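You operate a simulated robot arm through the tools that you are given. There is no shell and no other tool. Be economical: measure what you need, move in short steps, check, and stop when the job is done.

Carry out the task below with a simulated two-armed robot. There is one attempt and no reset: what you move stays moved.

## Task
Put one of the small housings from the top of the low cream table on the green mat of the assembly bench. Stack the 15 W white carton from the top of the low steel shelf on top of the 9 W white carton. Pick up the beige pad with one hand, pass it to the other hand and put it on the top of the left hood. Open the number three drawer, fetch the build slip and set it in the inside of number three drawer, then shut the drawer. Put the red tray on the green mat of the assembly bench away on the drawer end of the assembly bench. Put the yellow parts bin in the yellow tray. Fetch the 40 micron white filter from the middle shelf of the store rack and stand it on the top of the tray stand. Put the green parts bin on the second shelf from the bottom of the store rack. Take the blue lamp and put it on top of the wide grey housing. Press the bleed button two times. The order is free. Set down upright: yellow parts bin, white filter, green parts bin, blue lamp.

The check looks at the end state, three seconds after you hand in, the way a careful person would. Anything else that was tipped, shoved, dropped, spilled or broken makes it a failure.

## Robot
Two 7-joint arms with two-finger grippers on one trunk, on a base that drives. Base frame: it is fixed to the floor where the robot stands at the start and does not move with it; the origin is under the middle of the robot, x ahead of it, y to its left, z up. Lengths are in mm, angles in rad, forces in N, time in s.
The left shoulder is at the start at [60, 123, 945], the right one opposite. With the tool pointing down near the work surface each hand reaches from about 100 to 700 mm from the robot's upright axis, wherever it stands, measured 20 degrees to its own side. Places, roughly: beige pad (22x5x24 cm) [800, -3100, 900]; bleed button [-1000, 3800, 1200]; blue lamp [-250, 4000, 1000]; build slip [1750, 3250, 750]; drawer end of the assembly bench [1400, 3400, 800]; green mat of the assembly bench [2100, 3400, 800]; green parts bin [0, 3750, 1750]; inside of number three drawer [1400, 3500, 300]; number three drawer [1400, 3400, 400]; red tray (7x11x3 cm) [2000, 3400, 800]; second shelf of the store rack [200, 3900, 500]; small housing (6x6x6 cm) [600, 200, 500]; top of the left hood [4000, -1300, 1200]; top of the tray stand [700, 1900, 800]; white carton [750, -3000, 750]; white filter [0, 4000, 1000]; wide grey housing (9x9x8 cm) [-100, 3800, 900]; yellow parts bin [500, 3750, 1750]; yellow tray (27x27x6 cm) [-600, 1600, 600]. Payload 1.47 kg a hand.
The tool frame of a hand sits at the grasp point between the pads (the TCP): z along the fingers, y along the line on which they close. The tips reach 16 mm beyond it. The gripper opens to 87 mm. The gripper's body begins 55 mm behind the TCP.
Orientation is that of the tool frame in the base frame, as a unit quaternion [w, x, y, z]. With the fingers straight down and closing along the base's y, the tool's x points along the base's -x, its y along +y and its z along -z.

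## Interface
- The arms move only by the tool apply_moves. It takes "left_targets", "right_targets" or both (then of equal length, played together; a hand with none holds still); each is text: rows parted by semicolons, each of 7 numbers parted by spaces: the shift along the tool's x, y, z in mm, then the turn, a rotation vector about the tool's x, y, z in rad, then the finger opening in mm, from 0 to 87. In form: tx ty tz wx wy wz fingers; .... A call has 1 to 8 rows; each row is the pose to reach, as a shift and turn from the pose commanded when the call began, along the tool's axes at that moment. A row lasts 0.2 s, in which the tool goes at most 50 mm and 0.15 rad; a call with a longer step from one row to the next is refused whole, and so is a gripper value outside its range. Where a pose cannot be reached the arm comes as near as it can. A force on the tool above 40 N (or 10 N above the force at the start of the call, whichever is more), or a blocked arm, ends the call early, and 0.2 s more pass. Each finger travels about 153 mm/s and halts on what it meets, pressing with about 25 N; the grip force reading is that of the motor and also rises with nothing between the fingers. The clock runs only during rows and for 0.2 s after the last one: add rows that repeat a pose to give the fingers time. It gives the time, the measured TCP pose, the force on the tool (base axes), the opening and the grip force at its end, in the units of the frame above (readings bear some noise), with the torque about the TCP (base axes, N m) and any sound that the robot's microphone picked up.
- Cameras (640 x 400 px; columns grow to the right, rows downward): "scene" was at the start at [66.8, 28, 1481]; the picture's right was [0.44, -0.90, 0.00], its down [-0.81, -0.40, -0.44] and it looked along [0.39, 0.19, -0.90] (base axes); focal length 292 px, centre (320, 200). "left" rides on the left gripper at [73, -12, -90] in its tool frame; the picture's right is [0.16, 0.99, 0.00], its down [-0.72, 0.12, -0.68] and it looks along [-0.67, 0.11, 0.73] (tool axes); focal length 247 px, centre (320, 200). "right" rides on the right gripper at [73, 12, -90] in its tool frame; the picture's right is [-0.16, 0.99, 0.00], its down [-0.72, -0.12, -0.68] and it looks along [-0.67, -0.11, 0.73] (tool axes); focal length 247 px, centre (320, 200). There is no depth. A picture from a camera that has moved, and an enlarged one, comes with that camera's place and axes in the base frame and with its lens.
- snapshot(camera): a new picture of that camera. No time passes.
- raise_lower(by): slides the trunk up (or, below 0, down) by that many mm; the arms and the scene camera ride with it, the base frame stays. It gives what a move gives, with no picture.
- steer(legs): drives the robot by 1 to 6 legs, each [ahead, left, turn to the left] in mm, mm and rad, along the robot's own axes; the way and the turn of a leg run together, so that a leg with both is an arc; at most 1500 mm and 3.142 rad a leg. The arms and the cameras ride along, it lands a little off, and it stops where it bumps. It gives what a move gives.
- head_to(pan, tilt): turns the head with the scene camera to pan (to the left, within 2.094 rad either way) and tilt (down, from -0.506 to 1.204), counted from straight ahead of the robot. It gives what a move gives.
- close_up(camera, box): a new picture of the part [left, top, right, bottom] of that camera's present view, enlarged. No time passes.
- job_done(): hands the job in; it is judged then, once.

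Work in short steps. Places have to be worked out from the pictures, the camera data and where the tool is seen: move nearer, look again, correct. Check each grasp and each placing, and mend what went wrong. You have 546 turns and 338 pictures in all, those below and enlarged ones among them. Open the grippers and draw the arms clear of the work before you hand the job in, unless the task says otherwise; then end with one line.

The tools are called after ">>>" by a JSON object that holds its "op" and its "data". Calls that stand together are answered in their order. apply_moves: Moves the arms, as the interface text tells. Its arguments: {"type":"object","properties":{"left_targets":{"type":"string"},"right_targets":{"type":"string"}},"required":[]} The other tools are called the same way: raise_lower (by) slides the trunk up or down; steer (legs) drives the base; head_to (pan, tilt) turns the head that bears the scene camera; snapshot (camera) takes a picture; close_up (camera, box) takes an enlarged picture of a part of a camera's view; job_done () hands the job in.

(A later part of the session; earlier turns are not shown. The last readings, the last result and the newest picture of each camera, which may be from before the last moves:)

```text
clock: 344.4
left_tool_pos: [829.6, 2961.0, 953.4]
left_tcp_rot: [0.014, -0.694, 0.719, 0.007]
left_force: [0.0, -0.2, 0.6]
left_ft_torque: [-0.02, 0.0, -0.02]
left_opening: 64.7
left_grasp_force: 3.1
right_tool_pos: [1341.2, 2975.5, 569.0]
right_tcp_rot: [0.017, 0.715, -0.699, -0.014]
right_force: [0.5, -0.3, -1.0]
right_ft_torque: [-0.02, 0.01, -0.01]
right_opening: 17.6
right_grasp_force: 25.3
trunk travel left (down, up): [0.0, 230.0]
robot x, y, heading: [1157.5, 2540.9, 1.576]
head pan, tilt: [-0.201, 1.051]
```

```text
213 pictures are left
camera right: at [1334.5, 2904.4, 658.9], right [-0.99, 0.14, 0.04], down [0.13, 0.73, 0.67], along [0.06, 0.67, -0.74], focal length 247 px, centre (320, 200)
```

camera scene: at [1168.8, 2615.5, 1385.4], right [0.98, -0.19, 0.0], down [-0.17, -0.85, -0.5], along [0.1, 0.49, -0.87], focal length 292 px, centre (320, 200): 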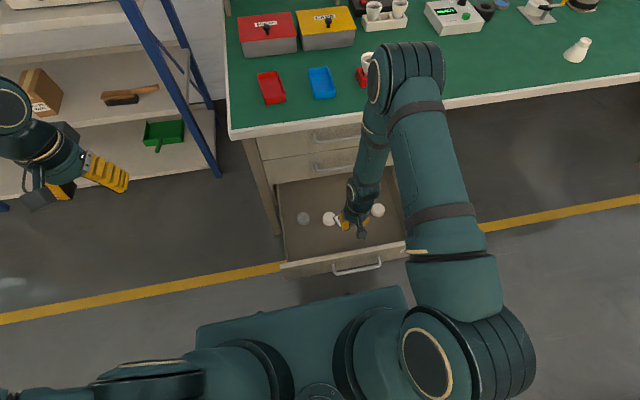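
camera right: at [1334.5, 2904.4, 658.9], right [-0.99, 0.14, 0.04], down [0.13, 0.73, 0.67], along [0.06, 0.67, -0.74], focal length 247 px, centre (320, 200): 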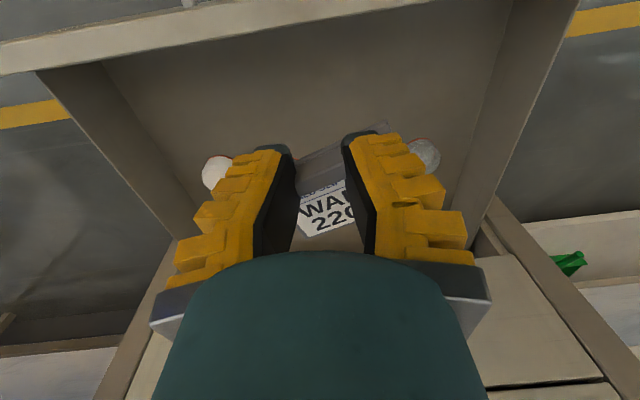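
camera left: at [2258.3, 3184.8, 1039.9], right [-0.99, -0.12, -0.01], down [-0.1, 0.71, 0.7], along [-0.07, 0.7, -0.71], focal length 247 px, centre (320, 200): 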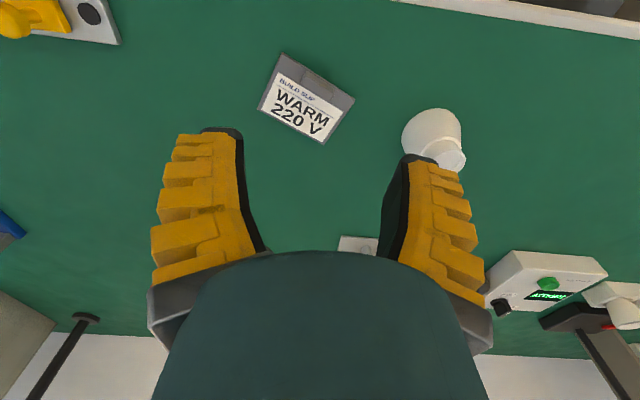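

Good posture. Continue to z≈385.

>>> {"op": "apply_moves", "data": {"right_targets": "0 -3 50 0 0 0 0; 0 -6 100 0 0 0 0; 0 -8 145 0 0 0 0; 0 -8 180 0 0 0 0"}}

>>> {"op": "snapshot", "data": {"camera": "right"}}

```text
clock: 345.4
left_tool_pos: [830.4, 2961.1, 953.4]
left_tcp_rot: [0.014, -0.695, 0.719, 0.008]
left_force: [-0.8, 0.8, -0.3]
left_ft_torque: [0.0, 0.03, -0.02]
left_opening: 64.5
left_grasp_force: 3.5
right_tool_pos: [1341.1, 2973.2, 388.2]
right_tcp_rot: [0.017, 0.714, -0.699, -0.013]
right_force: [-0.5, 0.2, -0.5]
right_ft_torque: [0.0, 0.0, 0.01]
right_opening: 17.4
right_grasp_force: 25.0
trunk travel left (down, up): [0.0, 230.0]
robot x, y, heading: [1156.0, 2535.6, 1.578]
head pan, tilt: [-0.201, 1.051]
```

```text
212 pictures are left
camera right: at [1335.9, 2902.0, 478.1], right [-0.99, 0.14, 0.04], down [0.13, 0.73, 0.67], along [0.06, 0.67, -0.74], focal length 247 px, centre (320, 200)
```

right: 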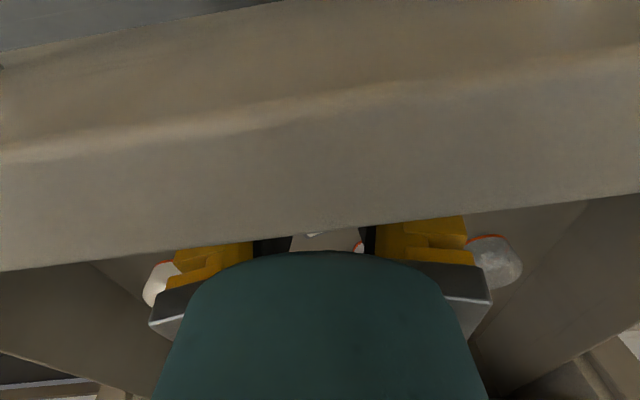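

The wrist camera is about to meet the drawer's front panel. I raise, yaw the hand −90° (camera to the side), then lower again slightly farther in.

>>> {"op": "apply_moves", "data": {"right_targets": "0 0 -50 0 0 0 0; -10 0 -100 0 0 0 0; -20 0 -140 0 0 -0.14 0; -22 0 -140 0 0 -0.28 0; -22 0 -140 0 0 -0.42 0; -22 0 -140 0 0 -0.56 0; -22 0 -140 0 0 -0.7 0; -22 0 -140 0 0 -0.84 0"}}

>>> {"op": "apply_moves", "data": {"right_targets": "0 0 0 0 0 -0.15 0; 0 0 0 0 0 -0.3 0; 0 0 0 0 0 -0.45 0; 0 0 0 0 0 -0.6 0; 0 0 0 0 0 -0.73 0"}}

>>> {"op": "snapshot", "data": {"camera": "right"}}

```text
refused: row 2 steps farther than a row can; nothing moved
```

```text
clock: 346.6
left_tool_pos: [829.5, 2961.6, 953.7]
left_tcp_rot: [0.014, -0.694, 0.72, 0.007]
left_force: [-0.1, 0.2, 0.5]
left_ft_torque: [0.02, 0.01, -0.02]
left_opening: 64.4
left_grasp_force: 3.3
right_tool_pos: [1342.7, 2973.0, 389.6]
right_tcp_rot: [0.012, 0.918, -0.397, -0.018]
right_force: [0.1, -0.1, -0.2]
right_ft_torque: [0.0, 0.01, 0.0]
right_opening: 17.6
right_grasp_force: 25.1
trunk travel left (down, up): [0.0, 230.0]
robot x, y, heading: [1156.5, 2538.4, 1.577]
head pan, tilt: [-0.201, 1.051]
```

```text
211 pictures are left
camera right: at [1387.0, 2915.2, 476.7], right [-0.83, -0.56, 0.04], down [-0.38, 0.61, 0.69], along [-0.41, 0.56, -0.72], focal length 247 px, centre (320, 200)
```

right: 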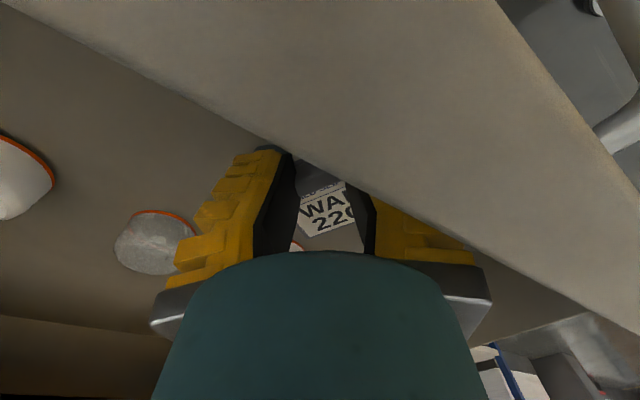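

No contact; finish the yaw and move 22 mm farther in.

>>> {"op": "apply_moves", "data": {"right_targets": "-8 -8 0 0 0 -0.14 0; -16 -15 0 0 0 -0.28 0; -16 -15 0 0 0 -0.42 0; -16 -15 0 0 0 -0.56 0; -16 -15 0 0 0 -0.7 0; -16 -15 0 0 0 -0.84 0"}}

>>> {"op": "snapshot", "data": {"camera": "right"}}

```text
clock: 348.1
left_tool_pos: [829.4, 2962.0, 952.3]
left_tcp_rot: [0.013, -0.695, 0.719, 0.008]
left_force: [0.2, 0.5, 0.8]
left_ft_torque: [0.01, -0.01, -0.06]
left_opening: 64.6
left_grasp_force: 3.4
right_tool_pos: [1342.3, 2996.1, 389.2]
right_tcp_rot: [0.003, 1.0, 0.012, -0.022]
right_force: [-0.1, 0.9, -0.2]
right_ft_torque: [-0.01, 0.0, 0.0]
right_opening: 17.7
right_grasp_force: 25.2
trunk travel left (down, up): [0.0, 230.0]
robot x, y, heading: [1155.0, 2538.6, 1.579]
head pan, tilt: [-0.201, 1.051]
```

```text
210 pictures are left
camera right: at [1418.8, 2988.0, 474.9], right [-0.13, -0.99, 0.01], down [-0.7, 0.1, 0.71], along [-0.71, 0.09, -0.7], focal length 247 px, centre (320, 200)
```

right: 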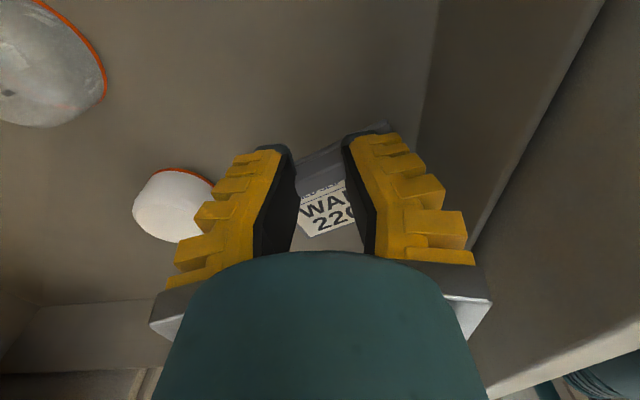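

Clear all round. Lower slowly to contact.

>>> {"op": "apply_moves", "data": {"right_targets": "0 0 8 0 0 0 0; 0 0 14 0 0 0 0; 0 0 20 0 0 0 0; 0 0 26 0 0 0 0"}}

```text
clock: 349.1
left_tool_pos: [829.1, 2961.1, 953.7]
left_tcp_rot: [0.014, -0.694, 0.72, 0.007]
left_force: [-0.5, -0.1, 0.1]
left_ft_torque: [0.0, 0.02, 0.02]
left_opening: 64.7
left_grasp_force: 3.0
right_tool_pos: [1340.7, 2996.1, 363.2]
right_tcp_rot: [0.003, 1.0, 0.01, -0.022]
right_force: [0.1, 0.0, 0.1]
right_ft_torque: [0.0, 0.0, -0.03]
right_opening: 17.4
right_grasp_force: 25.0
trunk travel left (down, up): [0.0, 230.0]
robot x, y, heading: [1157.6, 2538.5, 1.576]
head pan, tilt: [-0.201, 1.051]
```

>>> {"op": "apply_moves", "data": {"right_targets": "0 0 6 0 0 0 0; 0 0 12 0 0 0 0; 0 0 18 0 0 0 0; 0 0 24 0 0 0 0"}}

>>> {"op": "snapshot", "data": {"camera": "right"}}

```text
clock: 349.8
left_tool_pos: [830.0, 2960.1, 952.4]
left_tcp_rot: [0.015, -0.694, 0.72, 0.009]
left_force: [0.2, -0.1, 0.1]
left_ft_torque: [0.0, 0.0, -0.01]
left_opening: 64.7
left_grasp_force: 3.1
right_tool_pos: [1340.6, 3002.6, 353.2]
right_tcp_rot: [-0.002, 1.0, 0.011, -0.022]
right_force: [-1.2, 1.1, 25.7]
right_ft_torque: [-0.05, -0.08, -0.01]
right_opening: 21.7
right_grasp_force: 25.2
trunk travel left (down, up): [0.0, 230.0]
robot x, y, heading: [1155.5, 2538.6, 1.583]
head pan, tilt: [-0.201, 1.051]
stopped in row 3 (right hand): the force on the tool passed its limit at 46 N (the readings are from after the stop); the commanded pose is now the measured one
```

```text
209 pictures are left
camera right: at [1416.8, 2991.9, 438.5], right [-0.14, -0.99, 0.0], down [-0.7, 0.1, 0.71], along [-0.71, 0.1, -0.7], focal length 247 px, centre (320, 200)
```

right: 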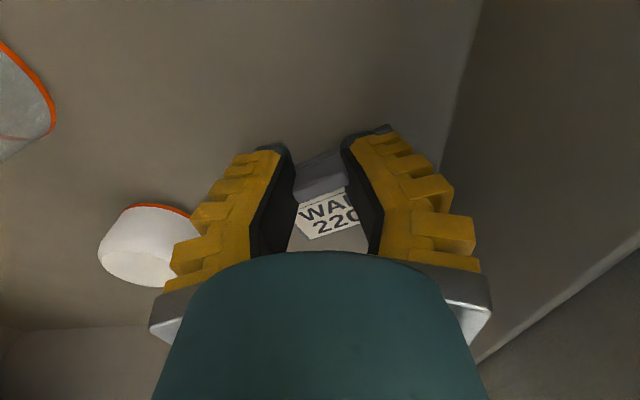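

On the drawer floor. Open a little and raise straight up.

>>> {"op": "apply_moves", "data": {"right_targets": "0 0 -1 0 0 0 30; 0 0 -2 0 0 0 36; 0 0 -2 0 0 0 38; 0 0 -30 0 0 0 38; 0 0 -75 0 0 0 38; 0 0 -120 0 0 0 38; 0 0 -165 0 0 0 38; 0 0 -210 0 0 0 38"}}

>>> {"op": "snapshot", "data": {"camera": "right"}}

```text
clock: 351.6
left_tool_pos: [829.0, 2961.3, 953.0]
left_tcp_rot: [0.015, -0.695, 0.719, 0.008]
left_force: [0.0, -0.3, 0.2]
left_ft_torque: [-0.04, 0.04, 0.0]
left_opening: 64.5
left_grasp_force: 3.2
right_tool_pos: [1347.6, 2998.4, 559.7]
right_tcp_rot: [0.0, 1.0, 0.011, -0.021]
right_force: [-0.3, -0.3, -0.1]
right_ft_torque: [0.02, 0.01, 0.01]
right_opening: 43.8
right_grasp_force: 4.1
trunk travel left (down, up): [0.0, 230.0]
robot x, y, heading: [1155.9, 2538.1, 1.576]
head pan, tilt: [-0.201, 1.051]
```

```text
208 pictures are left
camera right: at [1426.1, 2990.3, 644.4], right [-0.14, -0.99, 0.01], down [-0.7, 0.1, 0.71], along [-0.71, 0.09, -0.7], focal length 247 px, centre (320, 200)
```

right: 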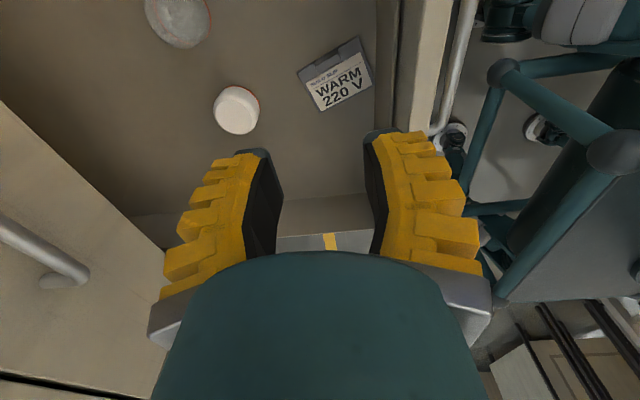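

The slip lies in the drawer. Now raise, yaw the hand back, and pitch it forward to push the drawer shut.

>>> {"op": "apply_moves", "data": {"right_targets": "0 0 -45 0 0 0 0; 0 0 -60 0 0 0.15 0; 0 0 -60 0 0 0.3 0; 0 0 -60 0 0 0.45 0; 0 0 -60 0 0 0.6 0; 0 0 -60 0 0 0.75 0; 0 0 -60 0 0 0.9 0; 0 0 -60 0 0 1.05 0"}}

>>> {"op": "apply_moves", "data": {"right_targets": "0 0 0 0 0 0.15 0; 0 0 0 0 0 0.3 0; 0 0 0 0 0 0.45 0; 0 0 0 0 0 0.53 0"}}

>>> {"op": "steer", "data": {"legs": [[-190, 0, 0]]}}

>>> {"op": "apply_moves", "data": {"right_targets": "0 0 20 0 -0.14 0 0; 0 0 40 0 -0.28 0 0; 0 0 60 0 -0.42 0 0; 0 0 80 0 -0.56 0 0; 0 0 100 0 -0.7 0 0; 0 0 120 0 -0.8 0 0"}}

>>> {"op": "snapshot", "data": {"camera": "right"}}

```text
clock: 353.4
left_tool_pos: [829.9, 2961.3, 952.8]
left_tcp_rot: [0.015, -0.695, 0.719, 0.008]
left_force: [0.4, -0.5, -0.1]
left_ft_torque: [0.0, -0.02, 0.02]
left_opening: 64.7
left_grasp_force: 3.1
right_tool_pos: [1352.5, 2999.2, 619.3]
right_tcp_rot: [0.011, 0.87, -0.492, -0.019]
right_force: [0.1, -0.1, -0.7]
right_ft_torque: [0.0, -0.01, 0.0]
right_opening: 0.0
right_grasp_force: 25.2
trunk travel left (down, up): [0.0, 230.0]
robot x, y, heading: [1154.2, 2538.9, 1.575]
head pan, tilt: [-0.201, 1.051]
```

```text
clock: 354.4
left_tool_pos: [829.3, 2962.2, 953.0]
left_tcp_rot: [0.015, -0.695, 0.719, 0.007]
left_force: [0.5, 0.3, 0.0]
left_ft_torque: [-0.01, 0.0, 0.0]
left_opening: 64.6
left_grasp_force: 2.9
right_tool_pos: [1351.5, 2999.2, 620.9]
right_tcp_rot: [0.016, 0.71, -0.704, -0.015]
right_force: [-0.5, 1.0, 0.4]
right_ft_torque: [-0.01, 0.01, -0.01]
right_opening: 0.0
right_grasp_force: 25.1
trunk travel left (down, up): [0.0, 230.0]
robot x, y, heading: [1156.0, 2539.1, 1.58]
head pan, tilt: [-0.201, 1.051]
```

```text
clock: 355.9
left_tool_pos: [831.5, 2765.7, 951.8]
left_tcp_rot: [0.014, -0.695, 0.719, 0.008]
left_force: [0.3, -0.3, 0.9]
left_ft_torque: [0.04, 0.04, -0.01]
left_opening: 64.8
left_grasp_force: 2.9
right_tool_pos: [1354.2, 2804.2, 621.0]
right_tcp_rot: [0.016, 0.711, -0.703, -0.015]
right_force: [-0.6, -1.2, -0.2]
right_ft_torque: [-0.02, 0.02, -0.03]
right_opening: 0.0
right_grasp_force: 25.1
trunk travel left (down, up): [0.0, 230.0]
robot x, y, heading: [1155.7, 2342.1, 1.575]
head pan, tilt: [-0.201, 1.051]
```

```text
clock: 357.3
left_tool_pos: [831.7, 2766.5, 952.8]
left_tcp_rot: [0.014, -0.695, 0.719, 0.008]
left_force: [-0.2, -0.2, -0.5]
left_ft_torque: [0.02, 0.02, 0.0]
left_opening: 64.7
left_grasp_force: 3.7
right_tool_pos: [1348.5, 2806.3, 501.8]
right_tcp_rot: [0.26, -0.649, 0.653, 0.293]
right_force: [-0.2, -0.4, 0.4]
right_ft_torque: [0.0, -0.02, 0.0]
right_opening: 0.0
right_grasp_force: 25.3
trunk travel left (down, up): [0.0, 230.0]
robot x, y, heading: [1154.2, 2345.0, 1.579]
head pan, tilt: [-0.201, 1.051]
```

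```text
207 pictures are left
camera right: at [1337.6, 2691.5, 511.9], right [-0.98, 0.1, 0.16], down [0.16, 0.02, 0.99], along [0.09, 1.0, -0.03], focal length 247 px, centre (320, 200)
```

right: 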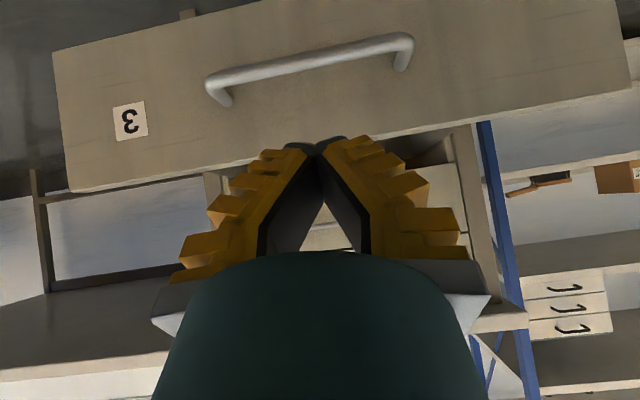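

Lower so the closed fingertips meet the panel between handle and top edge (tip z≈428).

>>> {"op": "apply_moves", "data": {"right_targets": "16 0 16 0 0 0 0; 32 0 32 0 0 0 0; 45 0 45 0 0 0 0; 45 0 45 0 0 0 0"}}

>>> {"op": "steer", "data": {"legs": [[90, 0, 0]]}}

>>> {"op": "snapshot", "data": {"camera": "right"}}

```text
clock: 358.3
left_tool_pos: [830.8, 2766.6, 952.4]
left_tcp_rot: [0.015, -0.695, 0.719, 0.008]
left_force: [0.7, 0.2, 0.2]
left_ft_torque: [0.01, -0.04, -0.03]
left_opening: 64.7
left_grasp_force: 2.9
right_tool_pos: [1345.5, 2805.7, 438.0]
right_tcp_rot: [0.259, -0.648, 0.654, 0.291]
right_force: [-0.3, -0.4, 0.1]
right_ft_torque: [0.0, 0.01, 0.01]
right_opening: 0.2
right_grasp_force: 25.3
trunk travel left (down, up): [0.0, 230.0]
robot x, y, heading: [1151.3, 2344.1, 1.584]
head pan, tilt: [-0.201, 1.051]
```

```text
clock: 359.4
left_tool_pos: [830.2, 2857.1, 952.2]
left_tcp_rot: [0.014, -0.695, 0.719, 0.007]
left_force: [0.4, 0.3, -0.6]
left_ft_torque: [0.0, -0.04, 0.03]
left_opening: 64.5
left_grasp_force: 3.5
right_tool_pos: [1344.1, 2894.6, 438.6]
right_tcp_rot: [0.259, -0.648, 0.654, 0.291]
right_force: [-0.7, 0.8, -0.2]
right_ft_torque: [-0.01, -0.01, 0.02]
right_opening: 0.2
right_grasp_force: 24.9
trunk travel left (down, up): [0.0, 230.0]
robot x, y, heading: [1155.1, 2435.8, 1.579]
head pan, tilt: [-0.201, 1.051]
```

```text
206 pictures are left
camera right: at [1334.9, 2780.0, 448.0], right [-0.98, 0.1, 0.16], down [0.16, 0.02, 0.99], along [0.09, 0.99, -0.03], focal length 247 px, centre (320, 200)
```

right: 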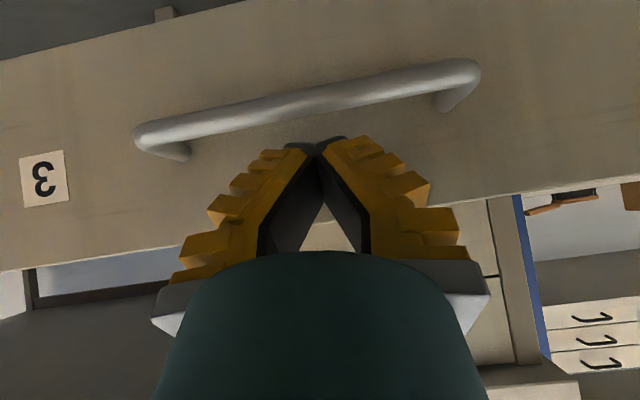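

Tips are at the panel above the handle. Push by driving ahead.

>>> {"op": "steer", "data": {"legs": [[300, 0, 0]]}}

>>> {"op": "steer", "data": {"legs": [[50, 0, 0]]}}

>>> {"op": "snapshot", "data": {"camera": "scene"}}

```text
clock: 361.5
left_tool_pos: [832.6, 3156.5, 953.3]
left_tcp_rot: [0.013, -0.692, 0.722, 0.007]
left_force: [0.2, 0.6, 0.1]
left_ft_torque: [0.0, -0.02, 0.0]
left_opening: 64.4
left_grasp_force: 3.2
right_tool_pos: [1348.4, 3189.5, 437.4]
right_tcp_rot: [0.26, -0.646, 0.656, 0.29]
right_force: [-0.2, 0.2, 0.2]
right_ft_torque: [-0.06, 0.0, 0.04]
right_opening: 0.1
right_grasp_force: 24.5
trunk travel left (down, up): [0.0, 230.0]
robot x, y, heading: [1158.7, 2730.1, 1.571]
head pan, tilt: [-0.201, 1.051]
```

```text
clock: 362.5
left_tool_pos: [832.9, 3184.7, 958.8]
left_tcp_rot: [0.022, -0.688, 0.726, 0.011]
left_force: [-0.4, -0.4, 0.5]
left_ft_torque: [0.01, 0.0, -0.02]
left_opening: 64.3
left_grasp_force: 3.3
right_tool_pos: [1347.1, 3199.8, 438.0]
right_tcp_rot: [0.254, -0.644, 0.665, 0.28]
right_force: [0.3, 0.1, -0.7]
right_ft_torque: [-0.01, -0.01, -0.02]
right_opening: 0.0
right_grasp_force: 27.9
trunk travel left (down, up): [0.0, 230.0]
robot x, y, heading: [1152.4, 2767.3, 1.556]
head pan, tilt: [-0.201, 1.051]
stopped in leg 1: the robot was blocked; the commanded pose is now the measured one
```

```text
205 pictures are left
camera scene: at [1162.5, 2826.0, 1386.9], right [0.98, -0.21, 0.0], down [-0.18, -0.84, -0.51], along [0.11, 0.5, -0.86], focal length 292 px, centre (320, 200)
```

scene: 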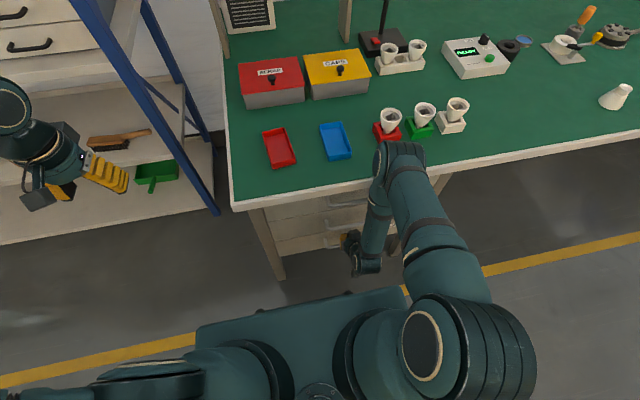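

Blocked—either shut or the forearm met the bench edge. Back off and inspect.

>>> {"op": "steer", "data": {"legs": [[-250, 0, 0.015]]}}

>>> {"op": "close_up", "data": {"camera": "scene", "box": [200, 60, 480, 235]}}

>>> {"op": "snapshot", "data": {"camera": "right"}}

```text
clock: 364.3
left_tool_pos: [830.1, 2947.0, 952.7]
left_tcp_rot: [0.014, -0.692, 0.722, 0.007]
left_force: [-0.6, 0.2, -0.2]
left_ft_torque: [-0.01, 0.03, 0.01]
left_opening: 64.7
left_grasp_force: 3.3
right_tool_pos: [1343.1, 2960.7, 429.5]
right_tcp_rot: [0.245, -0.651, 0.663, 0.279]
right_force: [-0.6, -0.5, 0.5]
right_ft_torque: [0.01, 0.04, -0.01]
right_opening: 0.1
right_grasp_force: 28.6
trunk travel left (down, up): [0.0, 230.0]
robot x, y, heading: [1151.0, 2524.6, 1.57]
head pan, tilt: [-0.201, 1.051]
```

```text
2.29 times, centred on (340, 148) of scene
camera zoom: at [1167.1, 2599.4, 1385.4], right [0.98, -0.2, 0.0], down [-0.17, -0.85, -0.5], along [0.1, 0.49, -0.87], focal length 668 px, centre (274, 320)
```

zoom: 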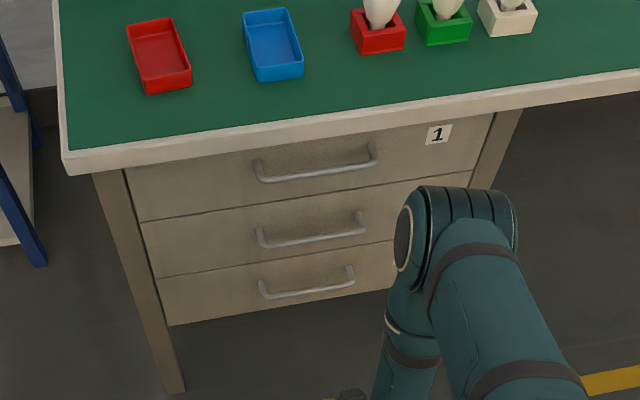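

```text
203 pictures are left
camera right: at [1331.9, 2847.3, 444.4], right [-0.98, 0.11, 0.16], down [0.17, 0.06, 0.98], along [0.1, 0.99, -0.07], focal length 247 px, centre (320, 200)
```

right: 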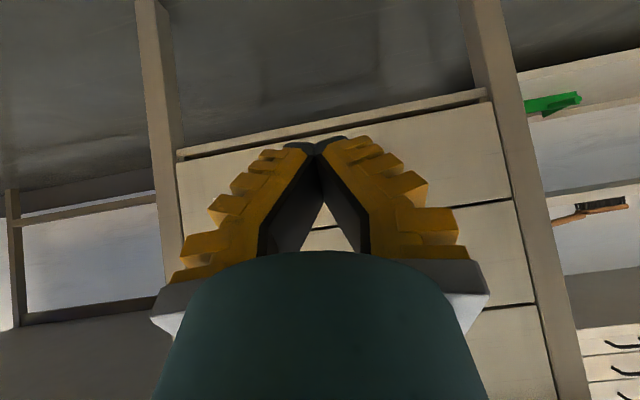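

By the handle geometry (all three at y≈3207) the drawer looks shut. I zoom closer to verify it is flush.

>>> {"op": "apply_moves", "data": {"right_targets": "-30 0 -30 0 0 0 0; -60 0 -60 0 0 0 0; -90 0 -90 0 0 0 0; -120 0 -120 0 0 0 0; -150 0 -150 0 0 0 0; -180 0 -180 0 0 0 0"}}

>>> {"op": "steer", "data": {"legs": [[0, 0, 0.3]]}}

>>> {"op": "head_to", "data": {"pan": -0.5, "tilt": 0.9}}

>>> {"op": "close_up", "data": {"camera": "scene", "box": [200, 60, 440, 210]}}

```text
clock: 365.7
left_tool_pos: [830.7, 2948.9, 952.9]
left_tcp_rot: [0.014, -0.691, 0.722, 0.008]
left_force: [0.5, 0.0, 0.8]
left_ft_torque: [0.01, 0.01, -0.04]
left_opening: 64.9
left_grasp_force: 2.8
right_tool_pos: [1359.1, 2967.6, 684.9]
right_tcp_rot: [0.246, -0.65, 0.663, 0.279]
right_force: [0.4, 0.1, 0.8]
right_ft_torque: [-0.02, 0.05, -0.01]
right_opening: 0.0
right_grasp_force: 28.2
trunk travel left (down, up): [0.0, 230.0]
robot x, y, heading: [1153.0, 2526.2, 1.57]
head pan, tilt: [-0.201, 1.051]
```

```text
clock: 367.1
left_tool_pos: [718.3, 2833.6, 953.0]
left_tcp_rot: [-0.012, 0.792, -0.61, -0.008]
left_force: [0.2, 0.1, -0.3]
left_ft_torque: [0.01, 0.01, -0.03]
left_opening: 64.7
left_grasp_force: 3.3
right_tool_pos: [1218.4, 3009.5, 684.6]
right_tcp_rot: [-0.2, 0.743, -0.558, -0.312]
right_force: [0.3, 0.5, 0.0]
right_ft_torque: [0.0, 0.0, 0.01]
right_opening: 0.0
right_grasp_force: 28.6
trunk travel left (down, up): [0.0, 230.0]
robot x, y, heading: [1152.9, 2524.8, 1.871]
head pan, tilt: [-0.201, 1.051]
```

```text
clock: 367.9
left_tool_pos: [719.5, 2833.2, 953.1]
left_tcp_rot: [-0.013, 0.793, -0.609, -0.009]
left_force: [0.0, -0.2, 0.7]
left_ft_torque: [-0.02, -0.01, 0.02]
left_opening: 64.5
left_grasp_force: 2.7
right_tool_pos: [1218.4, 3010.7, 685.6]
right_tcp_rot: [-0.201, 0.743, -0.558, -0.312]
right_force: [-0.3, 0.8, -0.6]
right_ft_torque: [0.04, 0.02, 0.0]
right_opening: 0.1
right_grasp_force: 28.2
trunk travel left (down, up): [0.0, 230.0]
robot x, y, heading: [1151.8, 2522.1, 1.874]
head pan, tilt: [-0.499, 0.901]
```

```text
2.67 times, centred on (320, 135) of scene
camera zoom: at [1165.7, 2608.5, 1396.0], right [0.98, -0.2, 0.0], down [-0.15, -0.77, -0.62], along [0.12, 0.61, -0.78], focal length 779 px, centre (320, 373)
```

zoom: 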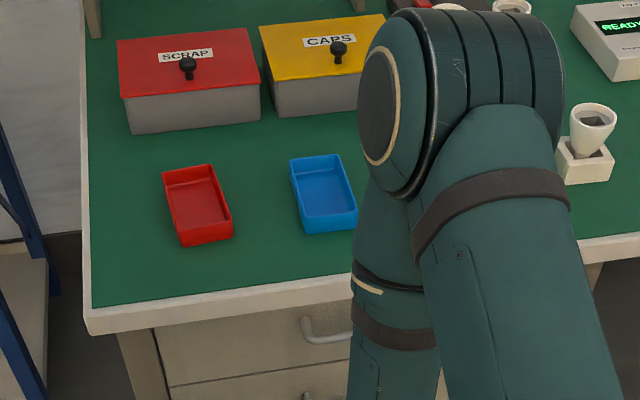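

Turn back, restore the trunk, move west, and look back at the drawers from the side.

>>> {"op": "steer", "data": {"legs": [[0, 0, -0.3], [0, 750, 0]]}}

>>> {"op": "head_to", "data": {"pan": -1.1, "tilt": 0.7}}

>>> {"op": "close_up", "data": {"camera": "scene", "box": [180, 60, 420, 210]}}

```text
clock: 375.8
left_tool_pos: [85.7, 2948.9, 952.3]
left_tcp_rot: [0.014, -0.692, 0.722, 0.007]
left_force: [0.4, 0.1, 0.1]
left_ft_torque: [-0.02, 0.02, 0.02]
left_opening: 64.7
left_grasp_force: 3.7
right_tool_pos: [613.1, 2969.8, 684.6]
right_tcp_rot: [0.244, -0.651, 0.663, 0.278]
right_force: [0.0, -0.5, -0.2]
right_ft_torque: [-0.01, -0.01, 0.0]
right_opening: 0.3
right_grasp_force: 28.6
trunk travel left (down, up): [0.0, 230.0]
robot x, y, heading: [407.8, 2526.3, 1.567]
head pan, tilt: [-0.499, 0.901]
```

```text
clock: 376.8
left_tool_pos: [84.3, 2949.2, 952.9]
left_tcp_rot: [0.014, -0.692, 0.722, 0.007]
left_force: [0.0, 0.1, -0.2]
left_ft_torque: [0.01, -0.03, 0.03]
left_opening: 64.7
left_grasp_force: 3.7
right_tool_pos: [613.7, 2968.5, 685.2]
right_tcp_rot: [0.244, -0.651, 0.662, 0.279]
right_force: [0.1, 0.2, -0.5]
right_ft_torque: [0.01, 0.0, 0.04]
right_opening: 0.0
right_grasp_force: 28.5
trunk travel left (down, up): [0.0, 230.0]
robot x, y, heading: [405.1, 2525.9, 1.574]
head pan, tilt: [-1.1, 0.7]
```

```text
2.67 times, centred on (300, 135) of scene
camera zoom: at [483.6, 2573.7, 1412.2], right [0.45, -0.89, 0.0], down [-0.57, -0.29, -0.76], along [0.68, 0.35, -0.64], focal length 779 px, centre (373, 373)
```

zoom: 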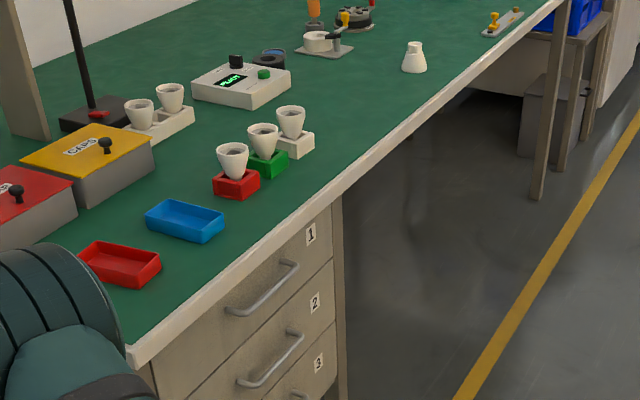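

All three drawers are flush: drawer three is shut, bench is in order. Next the rack: restore the trunk, raise the right hand and orient it for shelf picking.

>>> {"op": "raise_lower", "data": {"by": 100}}

>>> {"op": "apply_moves", "data": {"right_targets": "-30 0 -25 0 -0.1 0 30; -60 0 -50 0 -0.2 0 60; -90 0 -75 0 -0.3 0 80; -120 0 -100 0 -0.39 0 80; -150 0 -125 0 -0.39 0 80; -180 0 -125 0 -0.39 0 80"}}

>>> {"op": "apply_moves", "data": {"right_targets": "0 0 0 0 0 -0.15 80; 0 0 0 0 0 -0.3 80; 0 0 0 0 0 -0.45 80; 0 0 0 0 0 -0.6 80; 0 0 0 0 0 -0.75 80; 0 0 0 0 0 -0.9 80; 0 0 0 0 0 -1.05 80; 0 0 0 0 0 -1.2 80"}}

>>> {"op": "apply_moves", "data": {"right_targets": "0 0 0 0 0 -0.15 80; 0 0 0 0 0 -0.3 80; 0 0 0 0 0 -0.45 80; 0 0 0 0 0 -0.6 80; 0 0 0 0 0 -0.75 80; 0 0 0 0 0 -0.9 80; 0 0 0 0 0 -1.05 80; 0 0 0 0 0 -1.2 80"}}

>>> {"op": "apply_moves", "data": {"right_targets": "0 0 0 0 0 -0.15 80; 0 0 0 0 0 -0.3 80; 0 0 0 0 0 -0.45 80; 0 0 0 0 0 -0.6 80; 0 0 0 0 0 -0.74 80"}}

```text
clock: 378.1
left_tool_pos: [84.8, 2948.4, 1051.2]
left_tcp_rot: [0.014, -0.692, 0.722, 0.007]
left_force: [0.3, -0.9, 0.1]
left_ft_torque: [0.05, 0.03, 0.0]
left_opening: 64.6
left_grasp_force: 3.1
right_tool_pos: [612.4, 2968.3, 785.4]
right_tcp_rot: [0.245, -0.65, 0.663, 0.278]
right_force: [0.5, 0.2, 0.4]
right_ft_torque: [0.0, 0.01, -0.02]
right_opening: 0.0
right_grasp_force: 28.4
trunk travel left (down, up): [-100.0, 130.0]
robot x, y, heading: [405.2, 2523.9, 1.568]
head pan, tilt: [-1.1, 0.7]
```

```text
clock: 379.5
left_tool_pos: [84.9, 2948.6, 1052.1]
left_tcp_rot: [0.014, -0.692, 0.722, 0.007]
left_force: [0.0, -0.5, 0.3]
left_ft_torque: [0.0, 0.01, 0.03]
left_opening: 64.7
left_grasp_force: 3.4
right_tool_pos: [626.7, 3029.2, 996.7]
right_tcp_rot: [0.369, -0.583, 0.603, 0.4]
right_force: [0.1, 0.3, 0.2]
right_ft_torque: [0.0, 0.02, 0.02]
right_opening: 81.9
right_grasp_force: 0.5
right hand out of reach, approached as far as the arm can: row 3, 4, 5, 6
trunk travel left (down, up): [-100.0, 130.0]
robot x, y, heading: [403.9, 2521.9, 1.568]
head pan, tilt: [-1.1, 0.7]
```

```text
clock: 381.3
left_tool_pos: [85.6, 2948.4, 1053.3]
left_tcp_rot: [0.015, -0.692, 0.722, 0.006]
left_force: [0.8, -0.1, 0.4]
left_ft_torque: [0.01, 0.0, 0.03]
left_opening: 64.8
left_grasp_force: 3.1
right_tool_pos: [625.4, 3027.8, 997.9]
right_tcp_rot: [-0.53, 0.822, -0.167, -0.121]
right_force: [0.1, -0.3, 0.0]
right_ft_torque: [0.01, 0.0, 0.02]
right_opening: 81.7
right_grasp_force: 1.7
trunk travel left (down, up): [-100.0, 130.0]
robot x, y, heading: [405.1, 2523.5, 1.569]
head pan, tilt: [-1.1, 0.7]
```

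```text
clock: 383.1
left_tool_pos: [83.7, 2949.6, 1053.0]
left_tcp_rot: [0.013, -0.692, 0.722, 0.007]
left_force: [0.5, 0.5, 0.6]
left_ft_torque: [0.01, 0.0, 0.0]
left_opening: 64.7
left_grasp_force: 3.9
right_tool_pos: [627.3, 3029.2, 997.1]
right_tcp_rot: [-0.506, 0.773, 0.327, 0.199]
right_force: [-0.2, -0.8, -0.3]
right_ft_torque: [0.02, 0.0, 0.01]
right_opening: 81.8
right_grasp_force: 0.9
trunk travel left (down, up): [-100.0, 130.0]
robot x, y, heading: [405.9, 2526.9, 1.572]
head pan, tilt: [-1.1, 0.7]
```

```text
clock: 384.3
left_tool_pos: [85.4, 2949.1, 1052.9]
left_tcp_rot: [0.014, -0.692, 0.722, 0.006]
left_force: [0.3, 1.2, -0.4]
left_ft_torque: [-0.01, 0.0, -0.03]
left_opening: 64.6
left_grasp_force: 3.4
right_tool_pos: [627.6, 3029.1, 997.7]
right_tcp_rot: [-0.399, 0.603, 0.584, 0.369]
right_force: [0.3, -0.2, -0.5]
right_ft_torque: [-0.03, -0.02, 0.0]
right_opening: 81.8
right_grasp_force: 0.7
trunk travel left (down, up): [-100.0, 130.0]
robot x, y, heading: [409.0, 2524.2, 1.569]
head pan, tilt: [-1.1, 0.7]
```

Right hand is now oriented (pointing forward, slightly down, camera on top). Tuck the left hand close to the body and look at the left arm's extent.

>>> {"op": "apply_moves", "data": {"left_targets": "33 0 30 0 0 0 60; 66 0 60 0 0 0 60; 99 0 90 0 0 0 60; 132 0 120 0 0 0 60; 164 0 150 0 0 0 60; 164 0 150 0 0 0 60"}}

>>> {"op": "steer", "data": {"legs": [[0, 760, 0]]}}

>>> {"op": "head_to", "data": {"pan": 0.5, "tilt": 0.8}}

>>> {"op": "snapshot", "data": {"camera": "scene"}}

```text
clock: 385.7
left_tool_pos: [68.4, 2809.7, 895.5]
left_tcp_rot: [0.014, -0.691, 0.722, 0.006]
left_force: [0.4, 0.2, 0.8]
left_ft_torque: [0.0, 0.03, -0.03]
left_opening: 64.4
left_grasp_force: 3.3
left hand out of reach, approached as far as the arm can: row 5, 6
right_tool_pos: [626.9, 3028.8, 998.5]
right_tcp_rot: [-0.4, 0.603, 0.583, 0.368]
right_force: [-0.7, 0.2, 0.1]
right_ft_torque: [0.02, 0.03, 0.02]
right_opening: 81.8
right_grasp_force: 1.5
trunk travel left (down, up): [-100.0, 130.0]
robot x, y, heading: [406.3, 2524.2, 1.568]
head pan, tilt: [-1.1, 0.7]
```

```text
clock: 392.8
left_tool_pos: [-689.5, 2807.4, 896.3]
left_tcp_rot: [0.015, -0.694, 0.72, 0.006]
left_force: [-0.4, 0.0, -0.5]
left_ft_torque: [0.0, 0.0, -0.01]
left_opening: 64.5
left_grasp_force: 3.6
right_tool_pos: [-131.5, 3028.9, 998.9]
right_tcp_rot: [-0.401, 0.602, 0.585, 0.368]
right_force: [-0.7, 0.1, 0.8]
right_ft_torque: [-0.01, 0.0, 0.01]
right_opening: 81.8
right_grasp_force: 1.2
trunk travel left (down, up): [-100.0, 130.0]
robot x, y, heading: [-347.5, 2523.7, 1.574]
head pan, tilt: [-1.1, 0.7]
```

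```text
clock: 394.4
left_tool_pos: [-689.3, 2808.7, 896.8]
left_tcp_rot: [0.015, -0.693, 0.72, 0.007]
left_force: [-0.7, -0.3, 0.4]
left_ft_torque: [0.02, -0.04, -0.04]
left_opening: 64.5
left_grasp_force: 3.1
right_tool_pos: [-131.0, 3029.8, 999.1]
right_tcp_rot: [-0.4, 0.602, 0.585, 0.368]
right_force: [-0.4, -0.4, -0.5]
right_ft_torque: [0.0, 0.01, -0.03]
right_opening: 81.5
right_grasp_force: 1.0
trunk travel left (down, up): [-100.0, 130.0]
robot x, y, heading: [-347.5, 2526.3, 1.578]
head pan, tilt: [0.499, 0.799]
```

```text
200 pictures are left
camera scene: at [-385.6, 2604.8, 1503.9], right [0.88, 0.48, 0.0], down [0.35, -0.63, -0.7], along [-0.34, 0.61, -0.72], focal length 292 px, centre (320, 200)
```

scene: 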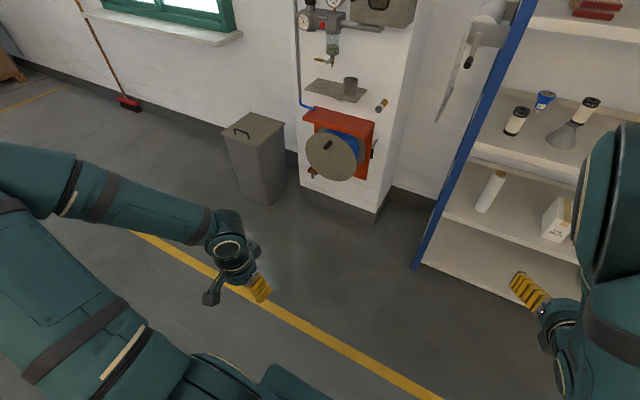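

Left arm will stay clear. Raise the right hand to z≈1045, drive in 600 mm and re-measure the lamp.

>>> {"op": "apply_moves", "data": {"right_targets": "20 0 -9 0 0 0 80; 41 0 -18 0 0 0 80"}}

>>> {"op": "steer", "data": {"legs": [[600, 0, 0]]}}

>>> {"op": "snapshot", "data": {"camera": "right"}}

>>> {"op": "head_to", "data": {"pan": -0.3, "tilt": 0.9}}

>>> {"op": "snapshot", "data": {"camera": "scene"}}

```text
clock: 395.1
left_tool_pos: [-689.2, 2807.4, 897.3]
left_tcp_rot: [0.014, -0.694, 0.719, 0.007]
left_force: [0.3, -0.4, -0.2]
left_ft_torque: [0.03, 0.0, 0.03]
left_opening: 64.6
left_grasp_force: 3.9
right_tool_pos: [-128.9, 3029.1, 1043.5]
right_tcp_rot: [-0.401, 0.602, 0.585, 0.367]
right_force: [0.3, -1.0, 0.2]
right_ft_torque: [0.01, 0.0, 0.01]
right_opening: 81.7
right_grasp_force: 0.8
trunk travel left (down, up): [-100.0, 130.0]
robot x, y, heading: [-345.4, 2524.0, 1.573]
head pan, tilt: [0.499, 0.799]
```

```text
clock: 398.5
left_tool_pos: [-694.5, 3418.2, 896.7]
left_tcp_rot: [0.013, -0.695, 0.719, 0.005]
left_force: [0.0, 0.8, 0.5]
left_ft_torque: [-0.04, -0.01, 0.0]
left_opening: 64.9
left_grasp_force: 3.2
right_tool_pos: [-136.3, 3643.8, 1043.6]
right_tcp_rot: [-0.4, 0.602, 0.585, 0.367]
right_force: [0.6, 0.6, -0.7]
right_ft_torque: [-0.04, 0.01, -0.02]
right_opening: 81.7
right_grasp_force: 1.5
trunk travel left (down, up): [-100.0, 130.0]
robot x, y, heading: [-351.4, 3140.3, 1.58]
head pan, tilt: [0.499, 0.799]
```

```text
199 pictures are left
camera right: at [-118.2, 3592.9, 1144.9], right [0.98, -0.05, -0.2], down [-0.13, -0.92, -0.37], along [-0.16, 0.39, -0.91], focal length 247 px, centre (320, 200)
```

right: 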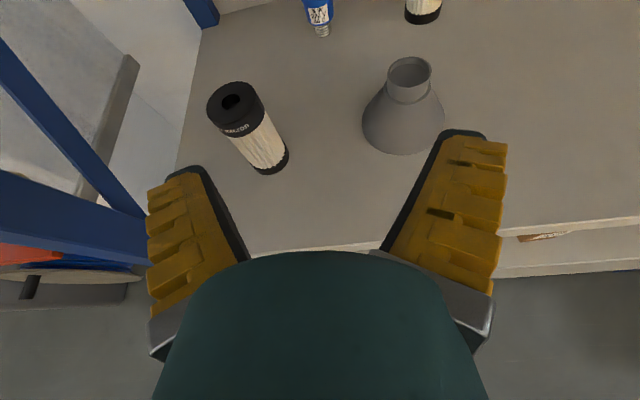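

```text
clock: 399.6
left_tool_pos: [-694.3, 3419.5, 896.8]
left_tcp_rot: [0.015, -0.695, 0.718, 0.007]
left_force: [-0.4, -0.3, 0.6]
left_ft_torque: [0.0, -0.01, 0.04]
left_opening: 64.4
left_grasp_force: 3.7
right_tool_pos: [-135.4, 3642.0, 1043.4]
right_tcp_rot: [-0.402, 0.6, 0.587, 0.366]
right_force: [-0.6, -0.2, -0.3]
right_ft_torque: [-0.02, -0.02, 0.0]
right_opening: 81.5
right_grasp_force: 1.2
trunk travel left (down, up): [-100.0, 130.0]
robot x, y, heading: [-353.6, 3135.2, 1.582]
head pan, tilt: [-0.3, 0.901]
```

```text
198 pictures are left
camera scene: at [-329.2, 3219.5, 1496.0], right [0.96, -0.29, 0.0], down [-0.22, -0.75, -0.62], along [0.18, 0.6, -0.78], focal length 292 px, centre (320, 200)
```

scene: 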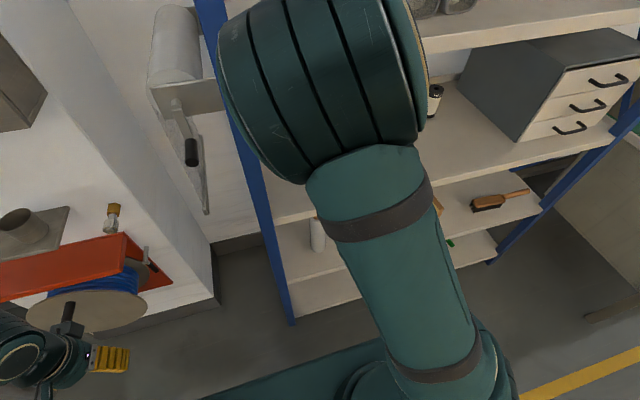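

The right elbow sits up near the shelf above. I'll back out, raise the trunk fully, and extend the arm (elbow flattens) before driving in.

>>> {"op": "steer", "data": {"legs": [[-230, 0, 0]]}}

>>> {"op": "raise_lower", "data": {"by": 130}}

>>> {"op": "apply_moves", "data": {"right_targets": "-12 0 42 0 0 0 80; -24 0 84 0 0 0 80; -36 0 126 0 0 0 80; -48 0 168 0 0 0 80; -52 0 180 0 0 0 80; -52 0 180 0 0 0 80"}}

>>> {"op": "snapshot", "data": {"camera": "scene"}}

```text
clock: 401.4
left_tool_pos: [-691.6, 3188.9, 897.2]
left_tcp_rot: [0.015, -0.695, 0.719, 0.007]
left_force: [-0.6, -0.9, 0.8]
left_ft_torque: [0.0, -0.01, 0.0]
left_opening: 64.9
left_grasp_force: 3.3
right_tool_pos: [-132.1, 3410.6, 1043.8]
right_tcp_rot: [-0.401, 0.602, 0.585, 0.368]
right_force: [0.3, 0.3, -0.1]
right_ft_torque: [0.0, 0.02, -0.02]
right_opening: 81.8
right_grasp_force: 0.7
trunk travel left (down, up): [-100.0, 130.0]
robot x, y, heading: [-348.7, 2901.4, 1.58]
head pan, tilt: [-0.3, 0.901]
```

```text
clock: 402.9
left_tool_pos: [-692.1, 3190.0, 1027.4]
left_tcp_rot: [0.014, -0.695, 0.719, 0.006]
left_force: [-0.9, 0.0, -0.8]
left_ft_torque: [0.06, -0.01, 0.0]
left_opening: 64.6
left_grasp_force: 3.3
right_tool_pos: [-133.5, 3411.3, 1174.6]
right_tcp_rot: [-0.401, 0.601, 0.586, 0.367]
right_force: [-0.3, -0.2, -0.5]
right_ft_torque: [-0.01, 0.0, 0.0]
right_opening: 81.6
right_grasp_force: 1.0
trunk travel left (down, up): [-230.0, 0.0]
robot x, y, heading: [-351.0, 2907.0, 1.576]
head pan, tilt: [-0.3, 0.901]
```

```text
clock: 404.4
left_tool_pos: [-691.4, 3188.9, 1026.0]
left_tcp_rot: [0.014, -0.695, 0.719, 0.006]
left_force: [0.0, 0.8, 0.4]
left_ft_torque: [0.0, 0.03, 0.01]
left_opening: 64.8
left_grasp_force: 3.6
right_tool_pos: [-138.7, 3553.5, 1052.0]
right_tcp_rot: [-0.401, 0.601, 0.586, 0.367]
right_force: [-0.3, 0.8, 0.8]
right_ft_torque: [0.02, 0.01, 0.0]
right_opening: 81.8
right_grasp_force: 0.9
trunk travel left (down, up): [-230.0, 0.0]
robot x, y, heading: [-349.9, 2910.2, 1.578]
head pan, tilt: [-0.3, 0.901]
```

```text
197 pictures are left
camera scene: at [-327.2, 2989.1, 1626.0], right [0.96, -0.29, 0.0], down [-0.23, -0.75, -0.62], along [0.18, 0.59, -0.78], focal length 292 px, centre (320, 200)
```

scene: 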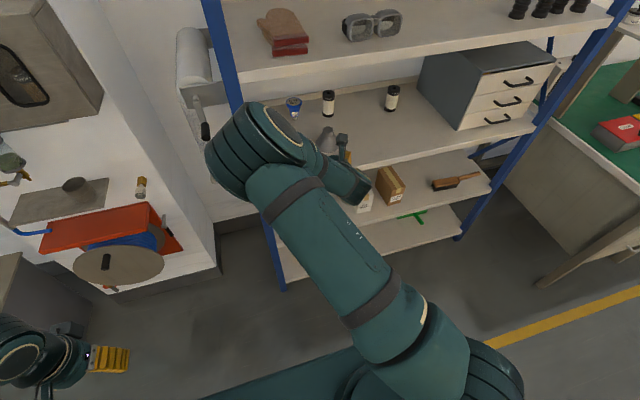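

The elbow swings out medially. Better: place the robot nearly straight in front (x≈-120) so the extended arm lies inside the opening. First lower the left hand out of the way, then shift.

>>> {"op": "apply_moves", "data": {"left_targets": "0 0 45 0 0 0 60; 0 0 90 0 0 0 60; 0 0 135 0 0 0 60; 0 0 180 0 0 0 60; 0 0 225 0 0 0 60; 0 0 270 0 0 0 60; 0 0 315 0 0 0 60"}}

>>> {"op": "steer", "data": {"legs": [[0, -230, 0]]}}

>>> {"op": "apply_moves", "data": {"right_targets": "0 -45 0 0 0 0 80; 0 -90 0 0 0 0 80; 0 -135 0 0 0 0 80; 0 -180 0 0 0 0 80; 0 -225 0 0 0 0 80; 0 -230 0 0 0 0 80"}}

>>> {"op": "snapshot", "data": {"camera": "scene"}}

```text
clock: 405.9
left_tool_pos: [-687.8, 3202.2, 712.8]
left_tcp_rot: [0.014, -0.695, 0.719, 0.007]
left_force: [0.5, 0.1, 0.2]
left_ft_torque: [0.03, -0.02, 0.0]
left_opening: 64.5
left_grasp_force: 3.0
right_tool_pos: [-138.0, 3555.4, 1051.3]
right_tcp_rot: [-0.401, 0.601, 0.587, 0.366]
right_force: [-0.3, -0.3, 0.2]
right_ft_torque: [-0.01, -0.01, 0.01]
right_opening: 81.8
right_grasp_force: 1.1
trunk travel left (down, up): [-230.0, 0.0]
robot x, y, heading: [-349.8, 2904.9, 1.581]
head pan, tilt: [-0.3, 0.901]
```

```text
clock: 408.6
left_tool_pos: [-459.5, 3201.7, 713.2]
left_tcp_rot: [0.015, -0.696, 0.718, 0.007]
left_force: [-0.1, 0.0, 0.0]
left_ft_torque: [-0.01, 0.03, 0.01]
left_opening: 64.3
left_grasp_force: 3.4
right_tool_pos: [87.4, 3557.4, 1052.2]
right_tcp_rot: [-0.402, 0.6, 0.588, 0.365]
right_force: [-0.1, 0.3, 0.0]
right_ft_torque: [0.01, 0.0, -0.01]
right_opening: 81.4
right_grasp_force: 1.2
trunk travel left (down, up): [-230.0, 0.0]
robot x, y, heading: [-116.1, 2907.6, 1.585]
head pan, tilt: [-0.3, 0.901]
```

```text
clock: 410.0
left_tool_pos: [-459.7, 3201.9, 713.8]
left_tcp_rot: [0.015, -0.696, 0.718, 0.006]
left_force: [0.4, -0.9, 0.9]
left_ft_torque: [-0.02, -0.01, 0.01]
left_opening: 64.3
left_grasp_force: 2.9
right_tool_pos: [-143.6, 3554.5, 1065.0]
right_tcp_rot: [-0.402, 0.601, 0.587, 0.366]
right_force: [0.2, -0.3, 0.8]
right_ft_torque: [-0.02, -0.02, 0.01]
right_opening: 81.9
right_grasp_force: 1.1
trunk travel left (down, up): [-230.0, 0.0]
robot x, y, heading: [-122.1, 2906.7, 1.581]
head pan, tilt: [-0.3, 0.901]
```

```text
196 pictures are left
camera scene: at [-97.5, 2991.5, 1626.0], right [0.96, -0.28, 0.0], down [-0.22, -0.75, -0.62], along [0.18, 0.6, -0.78], focal length 292 px, centre (320, 200)
```

scene: 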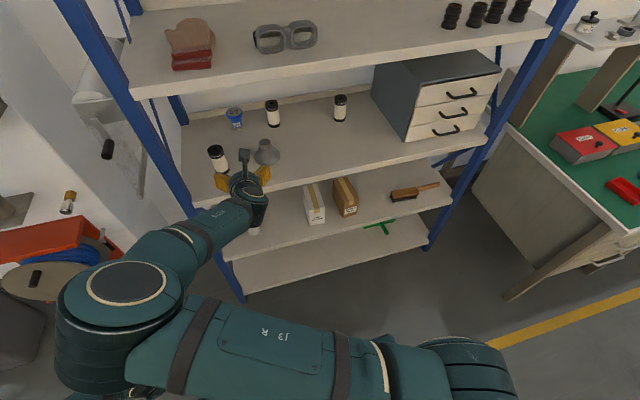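

The right elbow now crosses to the left – unsuitable. I back out and swing the right hand far out to its own side to bring the elbow lateral.

>>> {"op": "steer", "data": {"legs": [[-350, 0, 0]]}}

>>> {"op": "apply_moves", "data": {"right_targets": "0 48 0 0 0 0 80; 0 96 0 0 0 0 80; 0 144 0 0 0 0 80; 0 192 0 0 0 0 80; 0 240 0 0 0 0 80; 0 288 0 0 0 0 80; 0 336 0 0 0 0 80; 0 384 0 0 0 0 80"}}

>>> {"op": "apply_moves", "data": {"right_targets": "0 35 -35 0 0 0 80; 0 70 -70 0 0 0 80; 0 105 -105 0 0 0 80; 0 140 -140 0 0 0 80; 0 160 -180 0 0 0 80; 0 180 -220 0 0 0 80; 0 200 -260 0 0 0 80; 0 210 -300 0 0 0 80"}}

>>> {"op": "head_to", "data": {"pan": -0.5, "tilt": 0.9}}

>>> {"op": "snapshot", "data": {"camera": "scene"}}

```text
clock: 412.2
left_tool_pos: [-454.6, 2860.3, 714.4]
left_tcp_rot: [0.014, -0.694, 0.72, 0.006]
left_force: [-0.8, 0.0, 0.3]
left_ft_torque: [0.04, 0.0, 0.03]
left_opening: 64.8
left_grasp_force: 3.2
right_tool_pos: [-136.6, 3211.2, 1065.9]
right_tcp_rot: [-0.4, 0.602, 0.586, 0.367]
right_force: [0.6, -0.8, -0.2]
right_ft_torque: [0.02, 0.01, 0.01]
right_opening: 81.7
right_grasp_force: 0.4
trunk travel left (down, up): [-230.0, 0.0]
robot x, y, heading: [-121.7, 2567.5, 1.582]
head pan, tilt: [-0.3, 0.901]
```

```text
clock: 414.0
left_tool_pos: [-455.1, 2859.6, 714.0]
left_tcp_rot: [0.014, -0.695, 0.719, 0.007]
left_force: [0.2, 0.0, -0.1]
left_ft_torque: [0.01, 0.02, -0.01]
left_opening: 64.6
left_grasp_force: 2.6
right_tool_pos: [246.9, 3214.4, 1042.5]
right_tcp_rot: [-0.402, 0.601, 0.586, 0.366]
right_force: [0.4, 0.0, 0.3]
right_ft_torque: [0.03, 0.03, 0.04]
right_opening: 81.7
right_grasp_force: 1.3
trunk travel left (down, up): [-230.0, 0.0]
robot x, y, heading: [-118.3, 2563.5, 1.579]
head pan, tilt: [-0.3, 0.901]
```

```text
clock: 415.8
left_tool_pos: [-455.2, 2859.4, 714.3]
left_tcp_rot: [0.015, -0.694, 0.72, 0.008]
left_force: [-0.1, -0.7, 0.4]
left_ft_torque: [0.04, 0.01, -0.03]
left_opening: 64.7
left_grasp_force: 3.4
right_tool_pos: [463.9, 2939.9, 1156.3]
right_tcp_rot: [-0.403, 0.6, 0.586, 0.367]
right_force: [0.4, -0.1, -0.5]
right_ft_torque: [0.01, 0.02, 0.01]
right_opening: 81.6
right_grasp_force: 1.3
trunk travel left (down, up): [-230.0, 0.0]
robot x, y, heading: [-120.7, 2565.4, 1.58]
head pan, tilt: [-0.3, 0.901]
```

```text
clock: 416.6
left_tool_pos: [-455.8, 2859.0, 712.7]
left_tcp_rot: [0.014, -0.694, 0.72, 0.006]
left_force: [-0.4, 0.4, 0.5]
left_ft_torque: [0.0, -0.02, -0.03]
left_opening: 64.7
left_grasp_force: 3.1
right_tool_pos: [463.3, 2942.5, 1156.7]
right_tcp_rot: [-0.401, 0.601, 0.586, 0.367]
right_force: [-0.2, 1.2, -0.4]
right_ft_torque: [0.02, -0.02, 0.0]
right_opening: 81.7
right_grasp_force: 1.2
trunk travel left (down, up): [-230.0, 0.0]
robot x, y, heading: [-118.3, 2568.2, 1.578]
head pan, tilt: [-0.499, 0.901]
```

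```text
195 pictures are left
camera scene: at [-80.9, 2642.3, 1626.0], right [0.88, -0.47, 0.0], down [-0.37, -0.69, -0.62], along [0.29, 0.55, -0.78], focal length 292 px, centre (320, 200)
```

scene: 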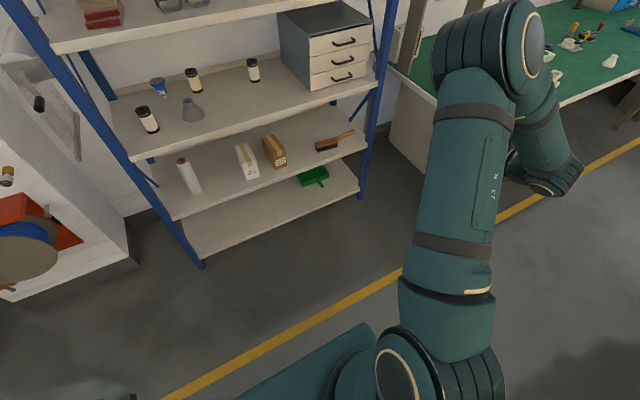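

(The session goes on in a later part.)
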